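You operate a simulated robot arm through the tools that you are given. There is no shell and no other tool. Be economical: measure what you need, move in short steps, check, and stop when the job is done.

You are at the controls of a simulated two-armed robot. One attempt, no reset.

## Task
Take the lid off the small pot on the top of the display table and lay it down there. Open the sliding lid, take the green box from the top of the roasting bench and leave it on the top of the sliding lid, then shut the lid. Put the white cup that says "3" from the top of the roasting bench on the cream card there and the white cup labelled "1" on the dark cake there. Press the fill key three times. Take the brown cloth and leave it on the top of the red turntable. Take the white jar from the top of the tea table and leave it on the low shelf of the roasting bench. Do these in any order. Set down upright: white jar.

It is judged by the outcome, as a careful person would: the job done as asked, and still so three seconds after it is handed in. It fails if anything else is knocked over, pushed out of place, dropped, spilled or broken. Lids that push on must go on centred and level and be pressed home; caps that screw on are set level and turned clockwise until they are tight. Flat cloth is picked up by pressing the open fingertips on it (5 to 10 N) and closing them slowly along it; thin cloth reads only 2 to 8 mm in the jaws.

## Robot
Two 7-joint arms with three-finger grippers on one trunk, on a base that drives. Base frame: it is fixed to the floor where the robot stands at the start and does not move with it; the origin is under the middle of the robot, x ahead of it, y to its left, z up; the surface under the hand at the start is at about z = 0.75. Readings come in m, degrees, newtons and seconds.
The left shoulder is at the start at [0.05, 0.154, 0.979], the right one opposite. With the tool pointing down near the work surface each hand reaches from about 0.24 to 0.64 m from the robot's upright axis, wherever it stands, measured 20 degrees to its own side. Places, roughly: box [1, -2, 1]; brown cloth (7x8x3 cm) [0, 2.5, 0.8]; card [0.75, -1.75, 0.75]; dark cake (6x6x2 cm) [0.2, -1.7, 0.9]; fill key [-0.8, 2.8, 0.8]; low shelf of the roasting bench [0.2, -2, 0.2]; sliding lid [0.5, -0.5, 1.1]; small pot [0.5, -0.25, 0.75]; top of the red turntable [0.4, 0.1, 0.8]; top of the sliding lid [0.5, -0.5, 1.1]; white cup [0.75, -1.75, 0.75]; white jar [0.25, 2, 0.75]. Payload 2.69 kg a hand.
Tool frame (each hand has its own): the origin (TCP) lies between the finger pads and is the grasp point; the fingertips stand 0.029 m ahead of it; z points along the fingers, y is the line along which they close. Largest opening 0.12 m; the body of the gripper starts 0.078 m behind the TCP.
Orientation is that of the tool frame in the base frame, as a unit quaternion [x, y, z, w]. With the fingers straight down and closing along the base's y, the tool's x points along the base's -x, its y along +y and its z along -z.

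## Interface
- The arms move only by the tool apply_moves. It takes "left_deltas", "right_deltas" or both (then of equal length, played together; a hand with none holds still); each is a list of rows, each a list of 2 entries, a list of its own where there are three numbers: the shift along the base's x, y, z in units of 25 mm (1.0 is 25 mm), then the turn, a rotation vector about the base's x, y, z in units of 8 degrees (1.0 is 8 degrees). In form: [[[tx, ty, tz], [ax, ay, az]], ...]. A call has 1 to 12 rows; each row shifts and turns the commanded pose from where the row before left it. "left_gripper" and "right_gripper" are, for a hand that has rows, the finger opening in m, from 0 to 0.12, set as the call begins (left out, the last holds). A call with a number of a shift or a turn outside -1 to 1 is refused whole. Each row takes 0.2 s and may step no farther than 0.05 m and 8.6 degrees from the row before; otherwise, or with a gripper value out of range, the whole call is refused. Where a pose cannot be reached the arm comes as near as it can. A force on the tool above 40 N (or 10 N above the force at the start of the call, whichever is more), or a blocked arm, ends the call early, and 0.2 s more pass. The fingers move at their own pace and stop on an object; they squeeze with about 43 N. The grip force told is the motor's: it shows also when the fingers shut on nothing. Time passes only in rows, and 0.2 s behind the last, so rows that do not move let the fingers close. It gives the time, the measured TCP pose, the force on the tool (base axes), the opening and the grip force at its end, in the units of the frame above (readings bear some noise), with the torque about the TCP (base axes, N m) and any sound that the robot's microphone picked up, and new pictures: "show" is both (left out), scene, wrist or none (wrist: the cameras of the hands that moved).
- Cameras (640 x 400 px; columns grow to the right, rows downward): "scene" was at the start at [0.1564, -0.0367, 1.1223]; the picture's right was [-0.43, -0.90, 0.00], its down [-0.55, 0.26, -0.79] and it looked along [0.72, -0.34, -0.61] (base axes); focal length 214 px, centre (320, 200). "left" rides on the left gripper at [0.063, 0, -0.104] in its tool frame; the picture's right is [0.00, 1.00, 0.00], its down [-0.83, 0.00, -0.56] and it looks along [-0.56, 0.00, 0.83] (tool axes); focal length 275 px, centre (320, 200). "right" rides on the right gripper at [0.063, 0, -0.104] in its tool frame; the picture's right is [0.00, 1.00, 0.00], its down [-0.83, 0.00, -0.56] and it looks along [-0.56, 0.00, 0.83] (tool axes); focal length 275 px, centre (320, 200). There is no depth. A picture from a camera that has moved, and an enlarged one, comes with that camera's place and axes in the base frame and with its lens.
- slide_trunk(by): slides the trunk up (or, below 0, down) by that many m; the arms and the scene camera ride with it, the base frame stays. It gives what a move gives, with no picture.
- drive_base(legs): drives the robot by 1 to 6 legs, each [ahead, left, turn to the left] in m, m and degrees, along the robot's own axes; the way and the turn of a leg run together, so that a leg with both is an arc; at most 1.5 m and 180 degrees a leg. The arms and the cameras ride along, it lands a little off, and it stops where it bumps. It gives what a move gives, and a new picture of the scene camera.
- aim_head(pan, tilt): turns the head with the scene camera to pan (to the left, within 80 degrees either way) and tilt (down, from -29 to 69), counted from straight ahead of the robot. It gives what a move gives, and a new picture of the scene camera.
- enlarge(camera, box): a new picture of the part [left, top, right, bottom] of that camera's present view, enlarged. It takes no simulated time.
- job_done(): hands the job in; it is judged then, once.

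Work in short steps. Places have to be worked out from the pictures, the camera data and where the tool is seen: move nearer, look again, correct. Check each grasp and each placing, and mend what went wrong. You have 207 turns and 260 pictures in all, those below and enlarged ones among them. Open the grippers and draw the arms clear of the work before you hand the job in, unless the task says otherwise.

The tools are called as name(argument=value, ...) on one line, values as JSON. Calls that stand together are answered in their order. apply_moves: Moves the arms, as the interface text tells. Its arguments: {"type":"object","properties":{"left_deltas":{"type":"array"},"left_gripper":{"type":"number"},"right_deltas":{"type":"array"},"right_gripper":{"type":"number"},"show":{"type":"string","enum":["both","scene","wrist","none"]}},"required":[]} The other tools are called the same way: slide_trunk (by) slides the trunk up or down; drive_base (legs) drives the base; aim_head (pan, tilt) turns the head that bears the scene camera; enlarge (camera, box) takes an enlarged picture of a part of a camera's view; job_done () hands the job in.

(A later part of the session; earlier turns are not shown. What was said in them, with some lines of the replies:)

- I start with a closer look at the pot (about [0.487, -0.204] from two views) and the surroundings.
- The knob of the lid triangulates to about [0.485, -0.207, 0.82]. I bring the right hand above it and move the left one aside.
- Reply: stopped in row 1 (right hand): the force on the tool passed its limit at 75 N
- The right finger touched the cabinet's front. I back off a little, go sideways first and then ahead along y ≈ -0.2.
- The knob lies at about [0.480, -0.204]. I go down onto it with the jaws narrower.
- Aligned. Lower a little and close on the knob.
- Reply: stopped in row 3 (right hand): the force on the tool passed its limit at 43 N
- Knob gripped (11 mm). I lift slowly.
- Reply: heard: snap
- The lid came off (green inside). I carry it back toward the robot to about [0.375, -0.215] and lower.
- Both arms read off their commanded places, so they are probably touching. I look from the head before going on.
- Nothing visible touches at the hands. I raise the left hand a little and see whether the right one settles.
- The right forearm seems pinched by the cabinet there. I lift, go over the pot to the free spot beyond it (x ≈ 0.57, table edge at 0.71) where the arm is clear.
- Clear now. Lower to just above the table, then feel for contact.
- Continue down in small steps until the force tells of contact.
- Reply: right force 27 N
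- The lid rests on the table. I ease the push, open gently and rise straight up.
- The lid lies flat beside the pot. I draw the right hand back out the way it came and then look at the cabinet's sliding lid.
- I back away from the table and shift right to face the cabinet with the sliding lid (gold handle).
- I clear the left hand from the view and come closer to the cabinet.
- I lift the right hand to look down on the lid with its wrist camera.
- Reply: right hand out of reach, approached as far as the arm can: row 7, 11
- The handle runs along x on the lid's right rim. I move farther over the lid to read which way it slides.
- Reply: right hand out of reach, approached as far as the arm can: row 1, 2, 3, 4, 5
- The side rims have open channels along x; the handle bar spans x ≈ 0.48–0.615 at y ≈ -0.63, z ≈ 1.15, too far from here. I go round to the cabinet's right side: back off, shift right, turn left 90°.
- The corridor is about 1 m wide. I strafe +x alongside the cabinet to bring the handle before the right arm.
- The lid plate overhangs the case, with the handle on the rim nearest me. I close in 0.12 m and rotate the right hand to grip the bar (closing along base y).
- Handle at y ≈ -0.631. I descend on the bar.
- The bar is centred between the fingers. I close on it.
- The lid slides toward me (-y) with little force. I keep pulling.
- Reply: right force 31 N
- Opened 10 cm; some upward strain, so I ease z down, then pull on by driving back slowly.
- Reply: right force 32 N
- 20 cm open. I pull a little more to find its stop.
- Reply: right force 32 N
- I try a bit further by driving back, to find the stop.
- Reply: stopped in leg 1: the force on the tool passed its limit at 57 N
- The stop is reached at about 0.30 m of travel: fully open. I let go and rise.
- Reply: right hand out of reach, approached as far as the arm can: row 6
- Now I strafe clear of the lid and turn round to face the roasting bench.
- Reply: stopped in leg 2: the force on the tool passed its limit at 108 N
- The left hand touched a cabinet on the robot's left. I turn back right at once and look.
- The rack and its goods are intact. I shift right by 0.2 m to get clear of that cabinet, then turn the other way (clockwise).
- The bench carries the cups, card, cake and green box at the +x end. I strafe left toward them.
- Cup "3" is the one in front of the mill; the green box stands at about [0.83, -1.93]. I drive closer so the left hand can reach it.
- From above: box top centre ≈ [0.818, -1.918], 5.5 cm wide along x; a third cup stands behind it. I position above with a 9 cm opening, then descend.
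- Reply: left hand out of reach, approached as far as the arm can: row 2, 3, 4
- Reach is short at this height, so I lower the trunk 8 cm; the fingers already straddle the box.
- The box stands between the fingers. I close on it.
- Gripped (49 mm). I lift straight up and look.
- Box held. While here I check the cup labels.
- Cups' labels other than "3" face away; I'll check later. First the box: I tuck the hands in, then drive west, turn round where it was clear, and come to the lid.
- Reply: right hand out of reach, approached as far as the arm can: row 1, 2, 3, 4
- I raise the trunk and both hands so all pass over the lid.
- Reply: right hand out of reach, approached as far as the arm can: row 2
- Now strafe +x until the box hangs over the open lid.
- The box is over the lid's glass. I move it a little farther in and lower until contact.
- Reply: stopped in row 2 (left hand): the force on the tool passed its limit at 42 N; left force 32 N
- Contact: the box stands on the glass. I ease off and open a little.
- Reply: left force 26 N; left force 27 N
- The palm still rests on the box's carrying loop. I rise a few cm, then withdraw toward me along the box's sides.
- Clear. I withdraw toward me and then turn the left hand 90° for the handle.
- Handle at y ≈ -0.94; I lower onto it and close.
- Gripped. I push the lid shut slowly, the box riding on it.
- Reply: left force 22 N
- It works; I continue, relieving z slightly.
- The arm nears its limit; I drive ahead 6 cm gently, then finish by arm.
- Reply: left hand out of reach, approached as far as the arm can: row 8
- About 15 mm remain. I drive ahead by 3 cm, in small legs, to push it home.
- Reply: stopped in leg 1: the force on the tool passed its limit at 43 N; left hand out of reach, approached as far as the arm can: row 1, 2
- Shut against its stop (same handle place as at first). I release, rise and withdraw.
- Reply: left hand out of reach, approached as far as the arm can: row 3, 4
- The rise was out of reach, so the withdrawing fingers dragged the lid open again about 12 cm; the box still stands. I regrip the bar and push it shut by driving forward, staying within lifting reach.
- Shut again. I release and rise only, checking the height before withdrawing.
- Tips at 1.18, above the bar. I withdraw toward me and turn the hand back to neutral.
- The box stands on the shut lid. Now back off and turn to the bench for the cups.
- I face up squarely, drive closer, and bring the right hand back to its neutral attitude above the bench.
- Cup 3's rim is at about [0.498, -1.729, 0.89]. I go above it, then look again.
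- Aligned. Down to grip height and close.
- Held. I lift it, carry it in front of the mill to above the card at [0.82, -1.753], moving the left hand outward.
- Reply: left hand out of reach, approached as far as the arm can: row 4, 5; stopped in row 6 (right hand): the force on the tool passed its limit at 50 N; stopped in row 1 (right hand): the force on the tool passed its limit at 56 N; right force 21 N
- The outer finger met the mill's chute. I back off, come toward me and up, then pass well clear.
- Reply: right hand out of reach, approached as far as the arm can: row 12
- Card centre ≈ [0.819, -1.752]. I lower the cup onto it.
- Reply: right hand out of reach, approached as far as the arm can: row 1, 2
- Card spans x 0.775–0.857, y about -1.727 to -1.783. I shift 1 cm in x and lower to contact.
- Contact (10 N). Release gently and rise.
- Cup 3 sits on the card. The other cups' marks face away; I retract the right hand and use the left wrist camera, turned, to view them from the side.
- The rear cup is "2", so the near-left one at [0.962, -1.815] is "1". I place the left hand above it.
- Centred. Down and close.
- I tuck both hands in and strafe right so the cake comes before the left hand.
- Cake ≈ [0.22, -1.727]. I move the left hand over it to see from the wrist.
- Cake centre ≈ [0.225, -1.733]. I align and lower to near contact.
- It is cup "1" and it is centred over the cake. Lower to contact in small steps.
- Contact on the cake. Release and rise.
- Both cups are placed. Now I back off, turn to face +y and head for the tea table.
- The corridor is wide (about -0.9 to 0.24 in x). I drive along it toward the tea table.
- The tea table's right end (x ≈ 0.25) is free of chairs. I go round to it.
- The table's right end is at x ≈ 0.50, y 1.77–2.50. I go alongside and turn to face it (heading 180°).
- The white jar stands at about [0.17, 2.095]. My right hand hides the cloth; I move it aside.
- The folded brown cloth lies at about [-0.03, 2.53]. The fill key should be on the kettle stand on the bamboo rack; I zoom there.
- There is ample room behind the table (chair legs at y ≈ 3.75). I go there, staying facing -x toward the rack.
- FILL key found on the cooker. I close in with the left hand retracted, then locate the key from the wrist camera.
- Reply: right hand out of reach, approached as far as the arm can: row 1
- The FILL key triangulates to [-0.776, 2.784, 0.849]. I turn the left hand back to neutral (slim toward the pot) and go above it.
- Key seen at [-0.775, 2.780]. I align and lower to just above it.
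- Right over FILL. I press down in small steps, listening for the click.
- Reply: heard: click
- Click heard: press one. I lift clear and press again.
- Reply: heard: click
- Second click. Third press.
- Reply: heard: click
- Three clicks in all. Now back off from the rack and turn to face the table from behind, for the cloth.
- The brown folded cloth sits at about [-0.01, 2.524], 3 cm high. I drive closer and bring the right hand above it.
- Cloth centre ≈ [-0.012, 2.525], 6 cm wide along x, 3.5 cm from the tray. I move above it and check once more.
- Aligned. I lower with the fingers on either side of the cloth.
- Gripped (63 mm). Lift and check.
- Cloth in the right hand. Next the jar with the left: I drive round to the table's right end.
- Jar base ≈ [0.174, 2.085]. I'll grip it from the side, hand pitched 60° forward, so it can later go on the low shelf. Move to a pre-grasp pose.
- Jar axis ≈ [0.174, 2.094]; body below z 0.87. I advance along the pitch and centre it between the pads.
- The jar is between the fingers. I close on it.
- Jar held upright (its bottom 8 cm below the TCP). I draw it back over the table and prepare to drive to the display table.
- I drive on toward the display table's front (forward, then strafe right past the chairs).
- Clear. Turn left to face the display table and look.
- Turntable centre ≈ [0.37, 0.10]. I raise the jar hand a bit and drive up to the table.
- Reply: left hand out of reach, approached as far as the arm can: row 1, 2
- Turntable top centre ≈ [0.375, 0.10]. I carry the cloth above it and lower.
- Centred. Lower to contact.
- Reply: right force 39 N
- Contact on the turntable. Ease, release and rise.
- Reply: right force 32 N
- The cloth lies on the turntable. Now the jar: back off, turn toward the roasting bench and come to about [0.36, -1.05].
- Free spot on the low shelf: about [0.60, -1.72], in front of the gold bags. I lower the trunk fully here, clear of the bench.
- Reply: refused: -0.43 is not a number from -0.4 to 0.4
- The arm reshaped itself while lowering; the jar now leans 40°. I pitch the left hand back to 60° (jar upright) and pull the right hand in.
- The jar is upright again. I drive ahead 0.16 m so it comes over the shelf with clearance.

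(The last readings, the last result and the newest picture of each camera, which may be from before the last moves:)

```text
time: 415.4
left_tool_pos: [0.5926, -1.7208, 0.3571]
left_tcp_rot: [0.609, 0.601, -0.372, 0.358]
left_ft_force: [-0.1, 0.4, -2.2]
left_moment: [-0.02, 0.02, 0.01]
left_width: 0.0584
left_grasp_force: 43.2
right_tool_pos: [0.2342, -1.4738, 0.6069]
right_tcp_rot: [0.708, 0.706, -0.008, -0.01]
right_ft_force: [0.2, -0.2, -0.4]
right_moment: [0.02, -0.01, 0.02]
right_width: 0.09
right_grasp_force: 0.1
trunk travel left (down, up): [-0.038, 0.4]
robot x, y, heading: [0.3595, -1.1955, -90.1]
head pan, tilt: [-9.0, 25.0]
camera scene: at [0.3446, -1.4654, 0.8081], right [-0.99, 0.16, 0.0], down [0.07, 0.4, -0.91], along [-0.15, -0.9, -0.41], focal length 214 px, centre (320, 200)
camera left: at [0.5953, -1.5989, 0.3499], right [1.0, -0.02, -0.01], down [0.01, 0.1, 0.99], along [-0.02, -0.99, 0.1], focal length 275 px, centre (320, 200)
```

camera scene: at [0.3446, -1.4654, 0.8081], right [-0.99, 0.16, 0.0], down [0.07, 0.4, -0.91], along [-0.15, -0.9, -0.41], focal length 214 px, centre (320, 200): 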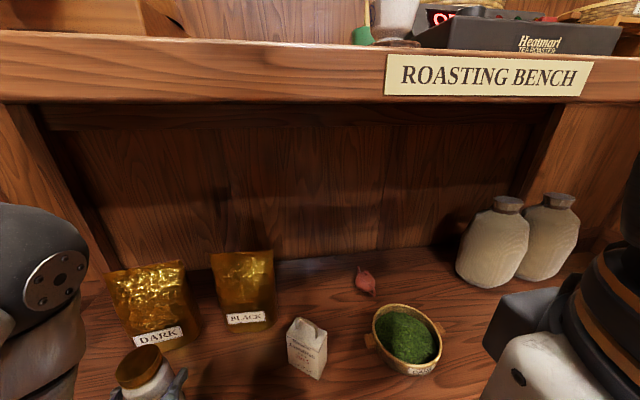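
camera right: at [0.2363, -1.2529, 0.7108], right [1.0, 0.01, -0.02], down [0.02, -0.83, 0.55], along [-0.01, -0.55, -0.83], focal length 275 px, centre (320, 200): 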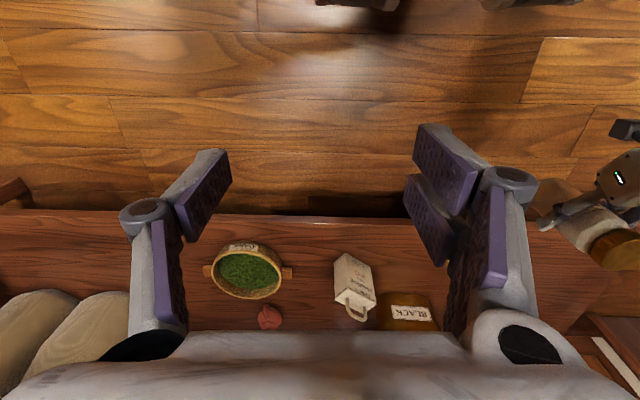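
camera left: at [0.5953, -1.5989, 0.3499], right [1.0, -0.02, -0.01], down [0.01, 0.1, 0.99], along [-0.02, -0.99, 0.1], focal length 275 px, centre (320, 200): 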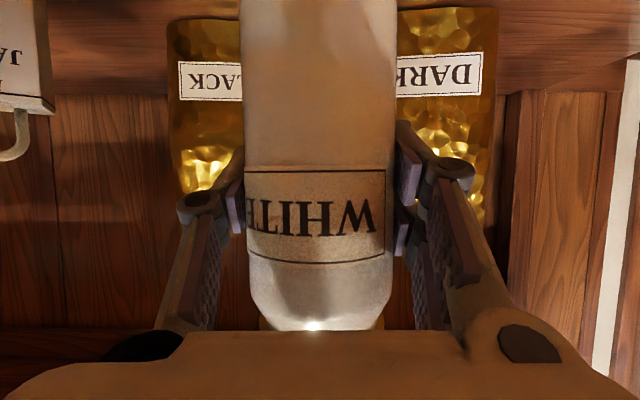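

The jar is over the free spot. I lower it carefully.

apply_moves(left_deltas=[[[0, 0, -0.5], [0, 0, 0]], [[0, 0, -0.5], [0, 0, 0]], [[0, 0, -0.3], [0, 0, 0]]], show="none")

apply_moves(left_deltas=[[[0, 0, -0.2], [0, 0, 0]], [[0, 0, -0.2], [0, 0, 0]]], show="wrist")

```text
time: 416.2
left_tool_pos: [0.5933, -1.721, 0.3229]
left_tcp_rot: [0.609, 0.602, -0.37, 0.359]
left_ft_force: [0.0, 0.6, -2.2]
left_moment: [-0.04, -0.03, 0.0]
left_width: 0.0582
left_grasp_force: 43.3
right_tool_pos: [0.2338, -1.4745, 0.6062]
right_tcp_rot: [0.708, 0.707, -0.008, -0.01]
right_ft_force: [0.2, -0.3, -0.4]
right_moment: [0.01, -0.01, 0.01]
right_width: 0.0903
right_grasp_force: 0.1
trunk travel left (down, up): [-0.038, 0.4]
robot x, y, heading: [0.3593, -1.1977, -89.7]
head pan, tilt: [-9.0, 25.0]
```

```text
time: 416.8
left_tool_pos: [0.5935, -1.7197, 0.314]
left_tcp_rot: [0.609, 0.601, -0.372, 0.359]
left_ft_force: [-0.5, 0.5, -2.7]
left_moment: [0.02, 0.01, 0.0]
left_width: 0.0583
left_grasp_force: 43.1
right_tool_pos: [0.2342, -1.4745, 0.6069]
right_tcp_rot: [0.707, 0.707, -0.008, -0.009]
right_ft_force: [-0.9, 0.3, -0.5]
right_moment: [-0.01, 0.01, -0.02]
right_width: 0.0901
right_grasp_force: 0.0
trunk travel left (down, up): [-0.038, 0.4]
robot x, y, heading: [0.3594, -1.2001, -89.9]
head pan, tilt: [-9.0, 25.0]
camera left: at [0.5952, -1.5999, 0.3063], right [1.0, -0.02, -0.01], down [0.01, 0.1, 0.99], along [-0.02, -0.99, 0.1], focal length 275 px, centre (320, 200)
```

left: 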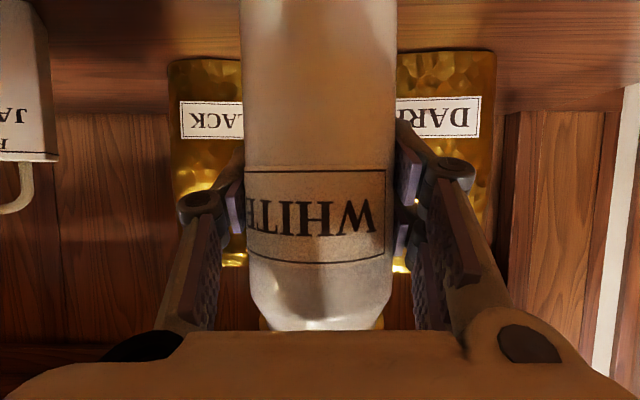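

apply_moves(left_deltas=[[[0, 0, -0.25], [0, 0, 0]], [[0, 0, -0.25], [0, 0, 0]]], show="none")

apply_moves(left_deltas=[[[0, 0, -0.2], [0, 0, 0]], [[0, 0, -0.15], [0, 0, 0]]], show="none")

apply_moves(left_deltas=[[[0, 0, -0.15], [0, 0, 0]], [[0, 0, -0.15], [0, 0, 0]]], show="none")

```text
time: 417.4
left_tool_pos: [0.5935, -1.7201, 0.3012]
left_tcp_rot: [0.61, 0.601, -0.372, 0.358]
left_ft_force: [0.2, -0.3, -2.1]
left_moment: [-0.02, -0.02, 0.0]
left_width: 0.0582
left_grasp_force: 42.8
right_tool_pos: [0.2344, -1.4749, 0.6071]
right_tcp_rot: [0.707, 0.708, -0.008, -0.009]
right_ft_force: [0.3, -0.3, 0.1]
right_moment: [-0.02, 0.0, 0.01]
right_width: 0.09
right_grasp_force: 0.0
trunk travel left (down, up): [-0.038, 0.4]
robot x, y, heading: [0.3588, -1.1968, -89.8]
head pan, tilt: [-9.0, 25.0]
```

```text
time: 418.0
left_tool_pos: [0.5925, -1.7193, 0.2931]
left_tcp_rot: [0.609, 0.601, -0.372, 0.359]
left_ft_force: [0.3, 0.2, -3.0]
left_moment: [-0.03, -0.01, 0.0]
left_width: 0.0582
left_grasp_force: 43.7
right_tool_pos: [0.2342, -1.4744, 0.6067]
right_tcp_rot: [0.707, 0.707, -0.008, -0.009]
right_ft_force: [0.8, -0.1, -0.1]
right_moment: [-0.03, -0.03, -0.01]
right_width: 0.09
right_grasp_force: 0.0
trunk travel left (down, up): [-0.038, 0.4]
robot x, y, heading: [0.3571, -1.1991, -89.7]
head pan, tilt: [-9.0, 25.0]
```

```text
time: 418.6
left_tool_pos: [0.5929, -1.7218, 0.2845]
left_tcp_rot: [0.61, 0.602, -0.371, 0.358]
left_ft_force: [0.2, 0.1, -2.7]
left_moment: [-0.01, 0.02, 0.01]
left_width: 0.0585
left_grasp_force: 42.8
right_tool_pos: [0.2337, -1.4756, 0.6064]
right_tcp_rot: [0.707, 0.707, -0.008, -0.01]
right_ft_force: [-0.9, -0.7, 0.2]
right_moment: [0.01, 0.02, 0.01]
right_width: 0.0899
right_grasp_force: 0.0
trunk travel left (down, up): [-0.038, 0.4]
robot x, y, heading: [0.3542, -1.1954, -89.9]
head pan, tilt: [-9.0, 25.0]
```

apply_moves(left_deltas=[[[0, 0, -0.12], [0, 0, 0]], [[0, 0, -0.12], [0, 0, 0]]], show="none")

apply_moves(left_deltas=[[[0, 0, -0.12], [0, 0, 0]], [[0, 0, -0.1], [0, 0, 0]]], show="wrist")

```text
time: 419.2
left_tool_pos: [0.5922, -1.7199, 0.2787]
left_tcp_rot: [0.609, 0.602, -0.372, 0.359]
left_ft_force: [0.1, -0.8, -2.9]
left_moment: [-0.04, -0.03, 0.01]
left_width: 0.0583
left_grasp_force: 43.3
right_tool_pos: [0.2335, -1.4747, 0.606]
right_tcp_rot: [0.707, 0.707, -0.008, -0.01]
right_ft_force: [0.6, -0.1, 0.2]
right_moment: [0.01, -0.01, 0.0]
right_width: 0.09
right_grasp_force: 0.1
trunk travel left (down, up): [-0.038, 0.4]
robot x, y, heading: [0.3583, -1.1961, -89.8]
head pan, tilt: [-9.0, 25.0]
```

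```text
time: 419.8
left_tool_pos: [0.5927, -1.7207, 0.2722]
left_tcp_rot: [0.608, 0.603, -0.37, 0.36]
left_ft_force: [0.5, -0.4, -1.8]
left_moment: [-0.02, -0.05, 0.0]
left_width: 0.0583
left_grasp_force: 43.3
right_tool_pos: [0.2344, -1.4757, 0.6068]
right_tcp_rot: [0.707, 0.707, -0.008, -0.009]
right_ft_force: [0.2, -0.6, 0.6]
right_moment: [-0.01, 0.0, 0.01]
right_width: 0.0901
right_grasp_force: 0.0
trunk travel left (down, up): [-0.038, 0.4]
robot x, y, heading: [0.3603, -1.1975, -89.9]
head pan, tilt: [-9.0, 25.0]
camera left: at [0.595, -1.5995, 0.2655], right [1.0, -0.02, -0.01], down [0.01, 0.1, 0.99], along [-0.02, -0.99, 0.1], focal length 275 px, centre (320, 200)
```

left: 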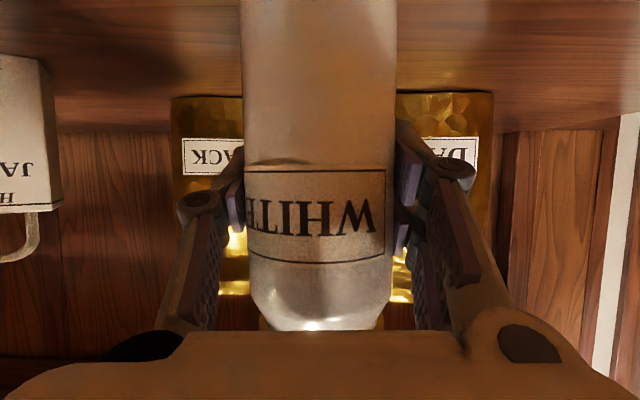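

apply_moves(left_deltas=[[[0, 0, -0.1], [0, 0, 0]], [[0, 0, -0.1], [0, 0, 0]]], show="none")

apply_moves(left_deltas=[[[0, 0, -0.1], [0, 0, 0]], [[0, 0, -0.1], [0, 0, 0]]], show="none")

apply_moves(left_deltas=[[[0, 0, -0.1], [0, 0, 0]], [[0, 0, -0.1], [0, 0, 0]]], show="none")

```text
time: 420.4
left_tool_pos: [0.5914, -1.7204, 0.2683]
left_tcp_rot: [0.609, 0.602, -0.371, 0.359]
left_ft_force: [0.9, -0.7, -3.5]
left_moment: [0.01, 0.0, 0.03]
left_width: 0.0584
left_grasp_force: 43.0
right_tool_pos: [0.2343, -1.475, 0.6066]
right_tcp_rot: [0.707, 0.707, -0.008, -0.01]
right_ft_force: [0.2, -0.3, 0.9]
right_moment: [0.0, 0.0, 0.04]
right_width: 0.0901
right_grasp_force: 0.1
trunk travel left (down, up): [-0.038, 0.4]
robot x, y, heading: [0.3606, -1.1975, -89.5]
head pan, tilt: [-9.0, 25.0]
```

```text
time: 421.0
left_tool_pos: [0.5926, -1.7212, 0.264]
left_tcp_rot: [0.609, 0.602, -0.372, 0.359]
left_ft_force: [-0.4, 0.5, -3.4]
left_moment: [-0.01, -0.01, -0.01]
left_width: 0.0584
left_grasp_force: 42.8
right_tool_pos: [0.2337, -1.4746, 0.607]
right_tcp_rot: [0.707, 0.707, -0.008, -0.009]
right_ft_force: [0.1, 0.1, -0.3]
right_moment: [0.0, -0.03, -0.04]
right_width: 0.0902
right_grasp_force: 0.0
trunk travel left (down, up): [-0.038, 0.4]
robot x, y, heading: [0.3603, -1.1925, -89.8]
head pan, tilt: [-9.0, 25.0]
```

```text
time: 421.6
left_tool_pos: [0.5923, -1.7206, 0.2581]
left_tcp_rot: [0.609, 0.601, -0.372, 0.359]
left_ft_force: [-0.2, -0.3, -2.5]
left_moment: [0.0, -0.04, 0.03]
left_width: 0.0583
left_grasp_force: 43.3
right_tool_pos: [0.2338, -1.4754, 0.6064]
right_tcp_rot: [0.707, 0.707, -0.008, -0.01]
right_ft_force: [-0.1, 0.6, -0.7]
right_moment: [0.01, 0.0, -0.03]
right_width: 0.09
right_grasp_force: 0.0
trunk travel left (down, up): [-0.038, 0.4]
robot x, y, heading: [0.3562, -1.2013, -89.7]
head pan, tilt: [-9.0, 25.0]
```

apply_moves(left_deltas=[[[0, 0, -0.08], [0, 0, 0]], [[0, 0, -0.08], [0, 0, 0]], [[0, 0, -0.08], [0, 0, 0]], [[0, 0, -0.08], [0, 0, 0]]], show="wrist")

```text
time: 422.6
left_tool_pos: [0.5924, -1.7208, 0.2531]
left_tcp_rot: [0.609, 0.6, -0.373, 0.361]
left_ft_force: [-1.1, 10.0, 25.7]
left_moment: [0.77, -0.57, 0.2]
left_width: 0.0583
left_grasp_force: 42.8
right_tool_pos: [0.2336, -1.4739, 0.6079]
right_tcp_rot: [0.707, 0.707, -0.008, -0.01]
right_ft_force: [0.3, -0.3, -0.8]
right_moment: [0.0, -0.03, 0.04]
right_width: 0.0901
right_grasp_force: 0.1
trunk travel left (down, up): [-0.038, 0.4]
robot x, y, heading: [0.3568, -1.1997, -89.7]
head pan, tilt: [-9.0, 25.0]
camera left: at [0.5949, -1.6003, 0.2441], right [1.0, -0.02, 0.0], down [0.01, 0.11, 0.99], along [-0.02, -0.99, 0.11], focal length 275 px, centre (320, 200)
```

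left: 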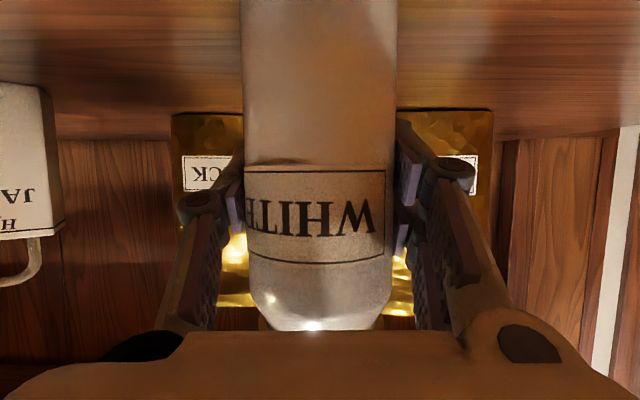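

Contact at the shelf. I ease off slightly and open the fingers.

apply_moves(left_deltas=[[[0, 0, 0.07], [0, 0, 0]], [[0, 0, 0], [0, 0, 0]]], show="none")

apply_moves(left_deltas=[[[0, 0, 0], [0, 0, 0]], [[0, 0, 0], [0, 0, 0]], [[0, 0, 0], [0, 0, 0]]], left_gripper=0.1, show="both")

```text
time: 423.2
left_tool_pos: [0.5918, -1.7214, 0.2518]
left_tcp_rot: [0.608, 0.601, -0.372, 0.361]
left_ft_force: [2.3, -3.3, 9.9]
left_moment: [-0.33, -0.42, -0.08]
left_width: 0.0583
left_grasp_force: 43.3
right_tool_pos: [0.234, -1.4749, 0.6081]
right_tcp_rot: [0.707, 0.707, -0.008, -0.01]
right_ft_force: [0.0, 0.2, -0.8]
right_moment: [-0.02, 0.0, -0.03]
right_width: 0.0899
right_grasp_force: 0.0
trunk travel left (down, up): [-0.038, 0.4]
robot x, y, heading: [0.3589, -1.1985, -89.7]
head pan, tilt: [-9.0, 25.0]
```

```text
time: 424.0
left_tool_pos: [0.5928, -1.7205, 0.2512]
left_tcp_rot: [0.609, 0.602, -0.371, 0.359]
left_ft_force: [0.1, -0.4, 0.1]
left_moment: [-0.03, -0.01, -0.01]
left_width: 0.0999
left_grasp_force: 0.1
right_tool_pos: [0.2341, -1.4749, 0.6065]
right_tcp_rot: [0.708, 0.706, -0.007, -0.009]
right_ft_force: [0.2, -0.2, 0.0]
right_moment: [0.01, 0.01, -0.04]
right_width: 0.0899
right_grasp_force: 0.0
trunk travel left (down, up): [-0.038, 0.4]
robot x, y, heading: [0.3549, -1.1952, -90.0]
head pan, tilt: [-9.0, 25.0]
camera scene: at [0.3458, -1.4654, 0.8075], right [-0.99, 0.15, 0.0], down [0.06, 0.41, -0.91], along [-0.14, -0.9, -0.41], focal length 214 px, centre (320, 200)
camera left: at [0.5947, -1.5998, 0.244], right [1.0, -0.02, -0.01], down [0.01, 0.1, 0.99], along [-0.02, -0.99, 0.1], focal length 275 px, centre (320, 200)
```

scene: 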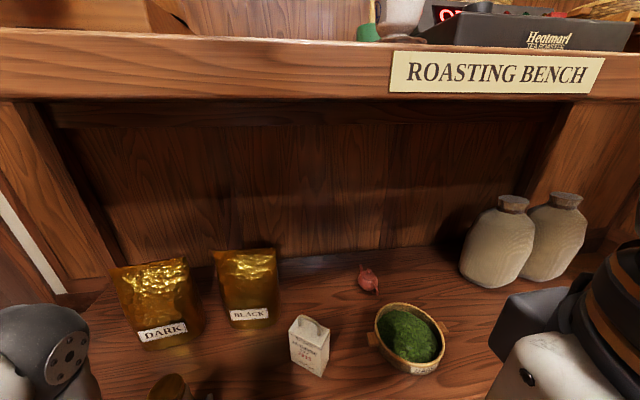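
left: 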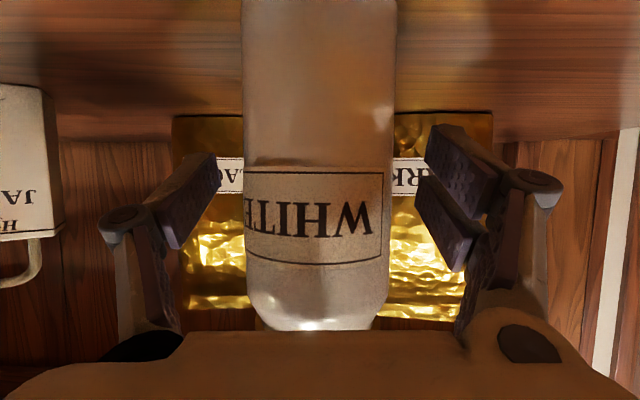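

The jar stands free. I withdraw the hand straight back.

apply_moves(left_deltas=[[[0, 0.5, 0.1], [0, 0, 0]], [[0, 0.8, 0.2], [0, 0, 0]], [[0, 0.8, 0.3], [0, 0, 0]], [[0, 0.8, 0.3], [0, 0, 0]], [[0, 0.8, 0.3], [0, 0, 0]], [[0, 0.8, 0.3], [0, 0, 0]], [[0, 0.8, 0.3], [0, 0, 0]]], show="both")

```text
time: 425.6
left_tool_pos: [0.5923, -1.5876, 0.2974]
left_tcp_rot: [0.609, 0.601, -0.372, 0.36]
left_ft_force: [-0.7, -0.8, -0.3]
left_moment: [0.02, -0.03, 0.01]
left_width: 0.1002
left_grasp_force: 0.1
right_tool_pos: [0.234, -1.4758, 0.6067]
right_tcp_rot: [0.708, 0.706, -0.008, -0.009]
right_ft_force: [0.1, -0.1, -0.2]
right_moment: [-0.01, -0.01, 0.02]
right_width: 0.09
right_grasp_force: 0.1
trunk travel left (down, up): [-0.038, 0.4]
robot x, y, heading: [0.3619, -1.1944, -90.1]
head pan, tilt: [-9.0, 25.0]
camera scene: at [0.3458, -1.4654, 0.8074], right [-0.99, 0.15, 0.0], down [0.06, 0.41, -0.91], along [-0.14, -0.9, -0.41], focal length 214 px, centre (320, 200)
camera left: at [0.5948, -1.4663, 0.2901], right [1.0, -0.02, -0.01], down [0.01, 0.11, 0.99], along [-0.02, -0.99, 0.11], focal length 275 px, centre (320, 200)
```

scene: 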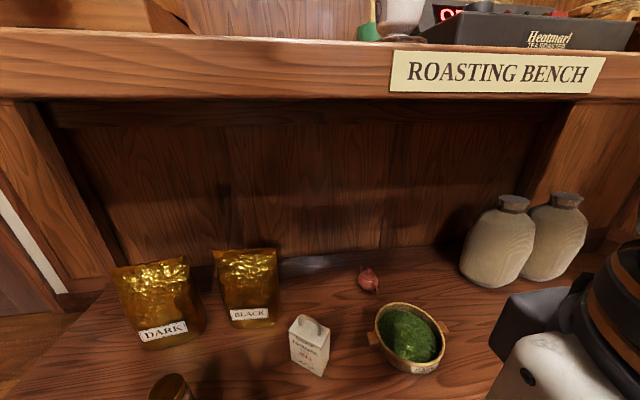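
left: 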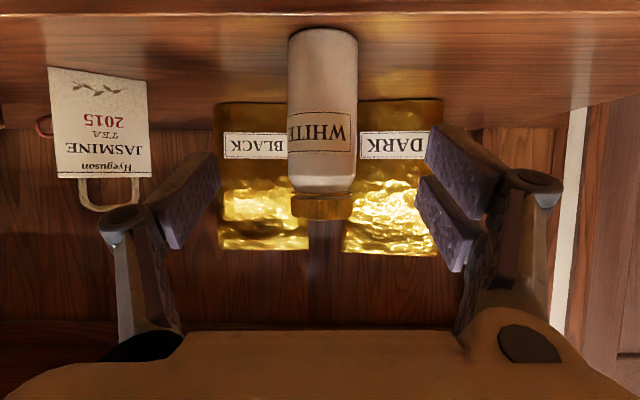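

The jar stands upright on the low shelf. I back off, raise the trunk and check the bench top.

drive_base(legs=[[-0.18, 0, 0]])

slide_trunk(by=0.35)

aim_head(pan=5, tilt=40)

```text
time: 427.1
left_tool_pos: [0.5909, -1.4074, 0.2983]
left_tcp_rot: [0.609, 0.602, -0.371, 0.359]
left_ft_force: [0.0, -0.1, 0.4]
left_moment: [0.02, -0.04, 0.0]
left_width: 0.1002
left_grasp_force: 0.0
right_tool_pos: [0.2328, -1.2943, 0.6077]
right_tcp_rot: [0.708, 0.706, -0.008, -0.01]
right_ft_force: [1.6, 0.3, 0.6]
right_moment: [0.01, -0.01, 0.01]
right_width: 0.0901
right_grasp_force: 0.1
trunk travel left (down, up): [-0.038, 0.4]
robot x, y, heading: [0.3579, -1.0166, -89.9]
head pan, tilt: [-9.0, 25.0]
camera scene: at [0.3456, -1.2848, 0.8073], right [-0.99, 0.15, 0.0], down [0.06, 0.41, -0.91], along [-0.14, -0.9, -0.42], focal length 214 px, centre (320, 200)
```

scene: 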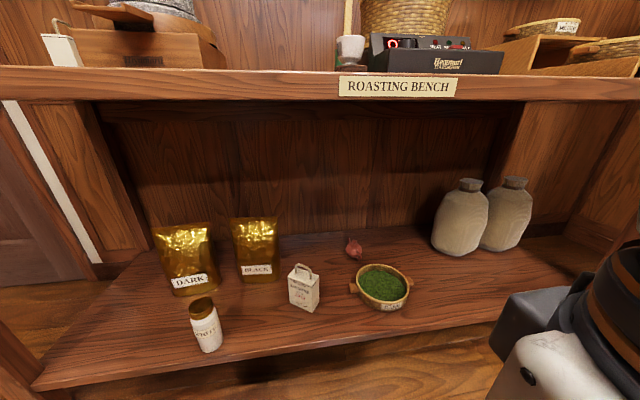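

```text
time: 430.5
left_tool_pos: [0.5914, -1.406, 0.6464]
left_tcp_rot: [0.61, 0.602, -0.37, 0.358]
left_ft_force: [-0.7, 0.8, 0.1]
left_moment: [-0.05, -0.02, 0.0]
left_width: 0.1001
left_grasp_force: 0.0
right_tool_pos: [0.2325, -1.295, 0.9564]
right_tcp_rot: [0.707, 0.707, -0.008, -0.01]
right_ft_force: [-0.1, -1.1, -0.1]
right_moment: [-0.03, -0.01, 0.01]
right_width: 0.09
right_grasp_force: 0.0
trunk travel left (down, up): [-0.388, 0.05]
robot x, y, heading: [0.3595, -1.0194, -89.9]
head pan, tilt: [-9.0, 25.0]
```

```text
time: 431.3
left_tool_pos: [0.5921, -1.407, 0.6472]
left_tcp_rot: [0.61, 0.601, -0.371, 0.358]
left_ft_force: [0.7, -0.5, -0.1]
left_moment: [-0.01, -0.05, 0.01]
left_width: 0.1001
left_grasp_force: 0.1
right_tool_pos: [0.2328, -1.2941, 0.9568]
right_tcp_rot: [0.708, 0.706, -0.007, -0.01]
right_ft_force: [0.3, 0.1, 1.4]
right_moment: [-0.04, 0.03, 0.0]
right_width: 0.0899
right_grasp_force: 0.1
trunk travel left (down, up): [-0.388, 0.05]
robot x, y, heading: [0.3571, -1.0188, -89.9]
head pan, tilt: [5.0, 40.0]
camera scene: at [0.3666, -1.1559, 1.1638], right [-1.0, -0.09, 0.0], down [-0.06, 0.64, -0.77], along [0.07, -0.76, -0.64], focal length 214 px, centre (320, 200)
```

scene: 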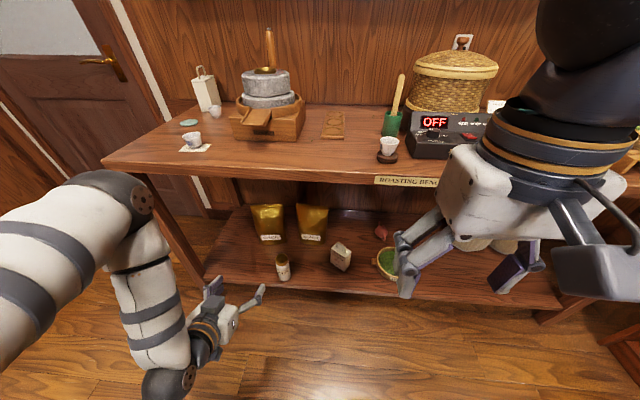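

Everything is in place and both hands are empty and clear, so I hand the job in.

job_done()

```text
The job is handed in.
```

I've done every step and handed the job in; my last views showed everything where you asked.

- **Pot:** the lid is off and lies beside the pot on the display table.
- **Sliding lid:** I opened it, left the green box standing on top, and shut it. It slid open about 12 cm when I first let go, so I shut it again.
- **Cups:** cup "3" is on the cream card and cup "1" is on the dark cake.
- **Fill key:** I pressed it three times and heard three clicks.
- **Brown cloth:** it is on the red turntable.
- **White jar:** it stands upright on the low shelf of the roasting bench. It leaned about 40° in the hand on the way there, with its cap on.

I bumped three things on the way: the front of the display cabinet, a cabinet beside the packing bench, and the mill's chute. None of them looked moved or damaged afterwards.
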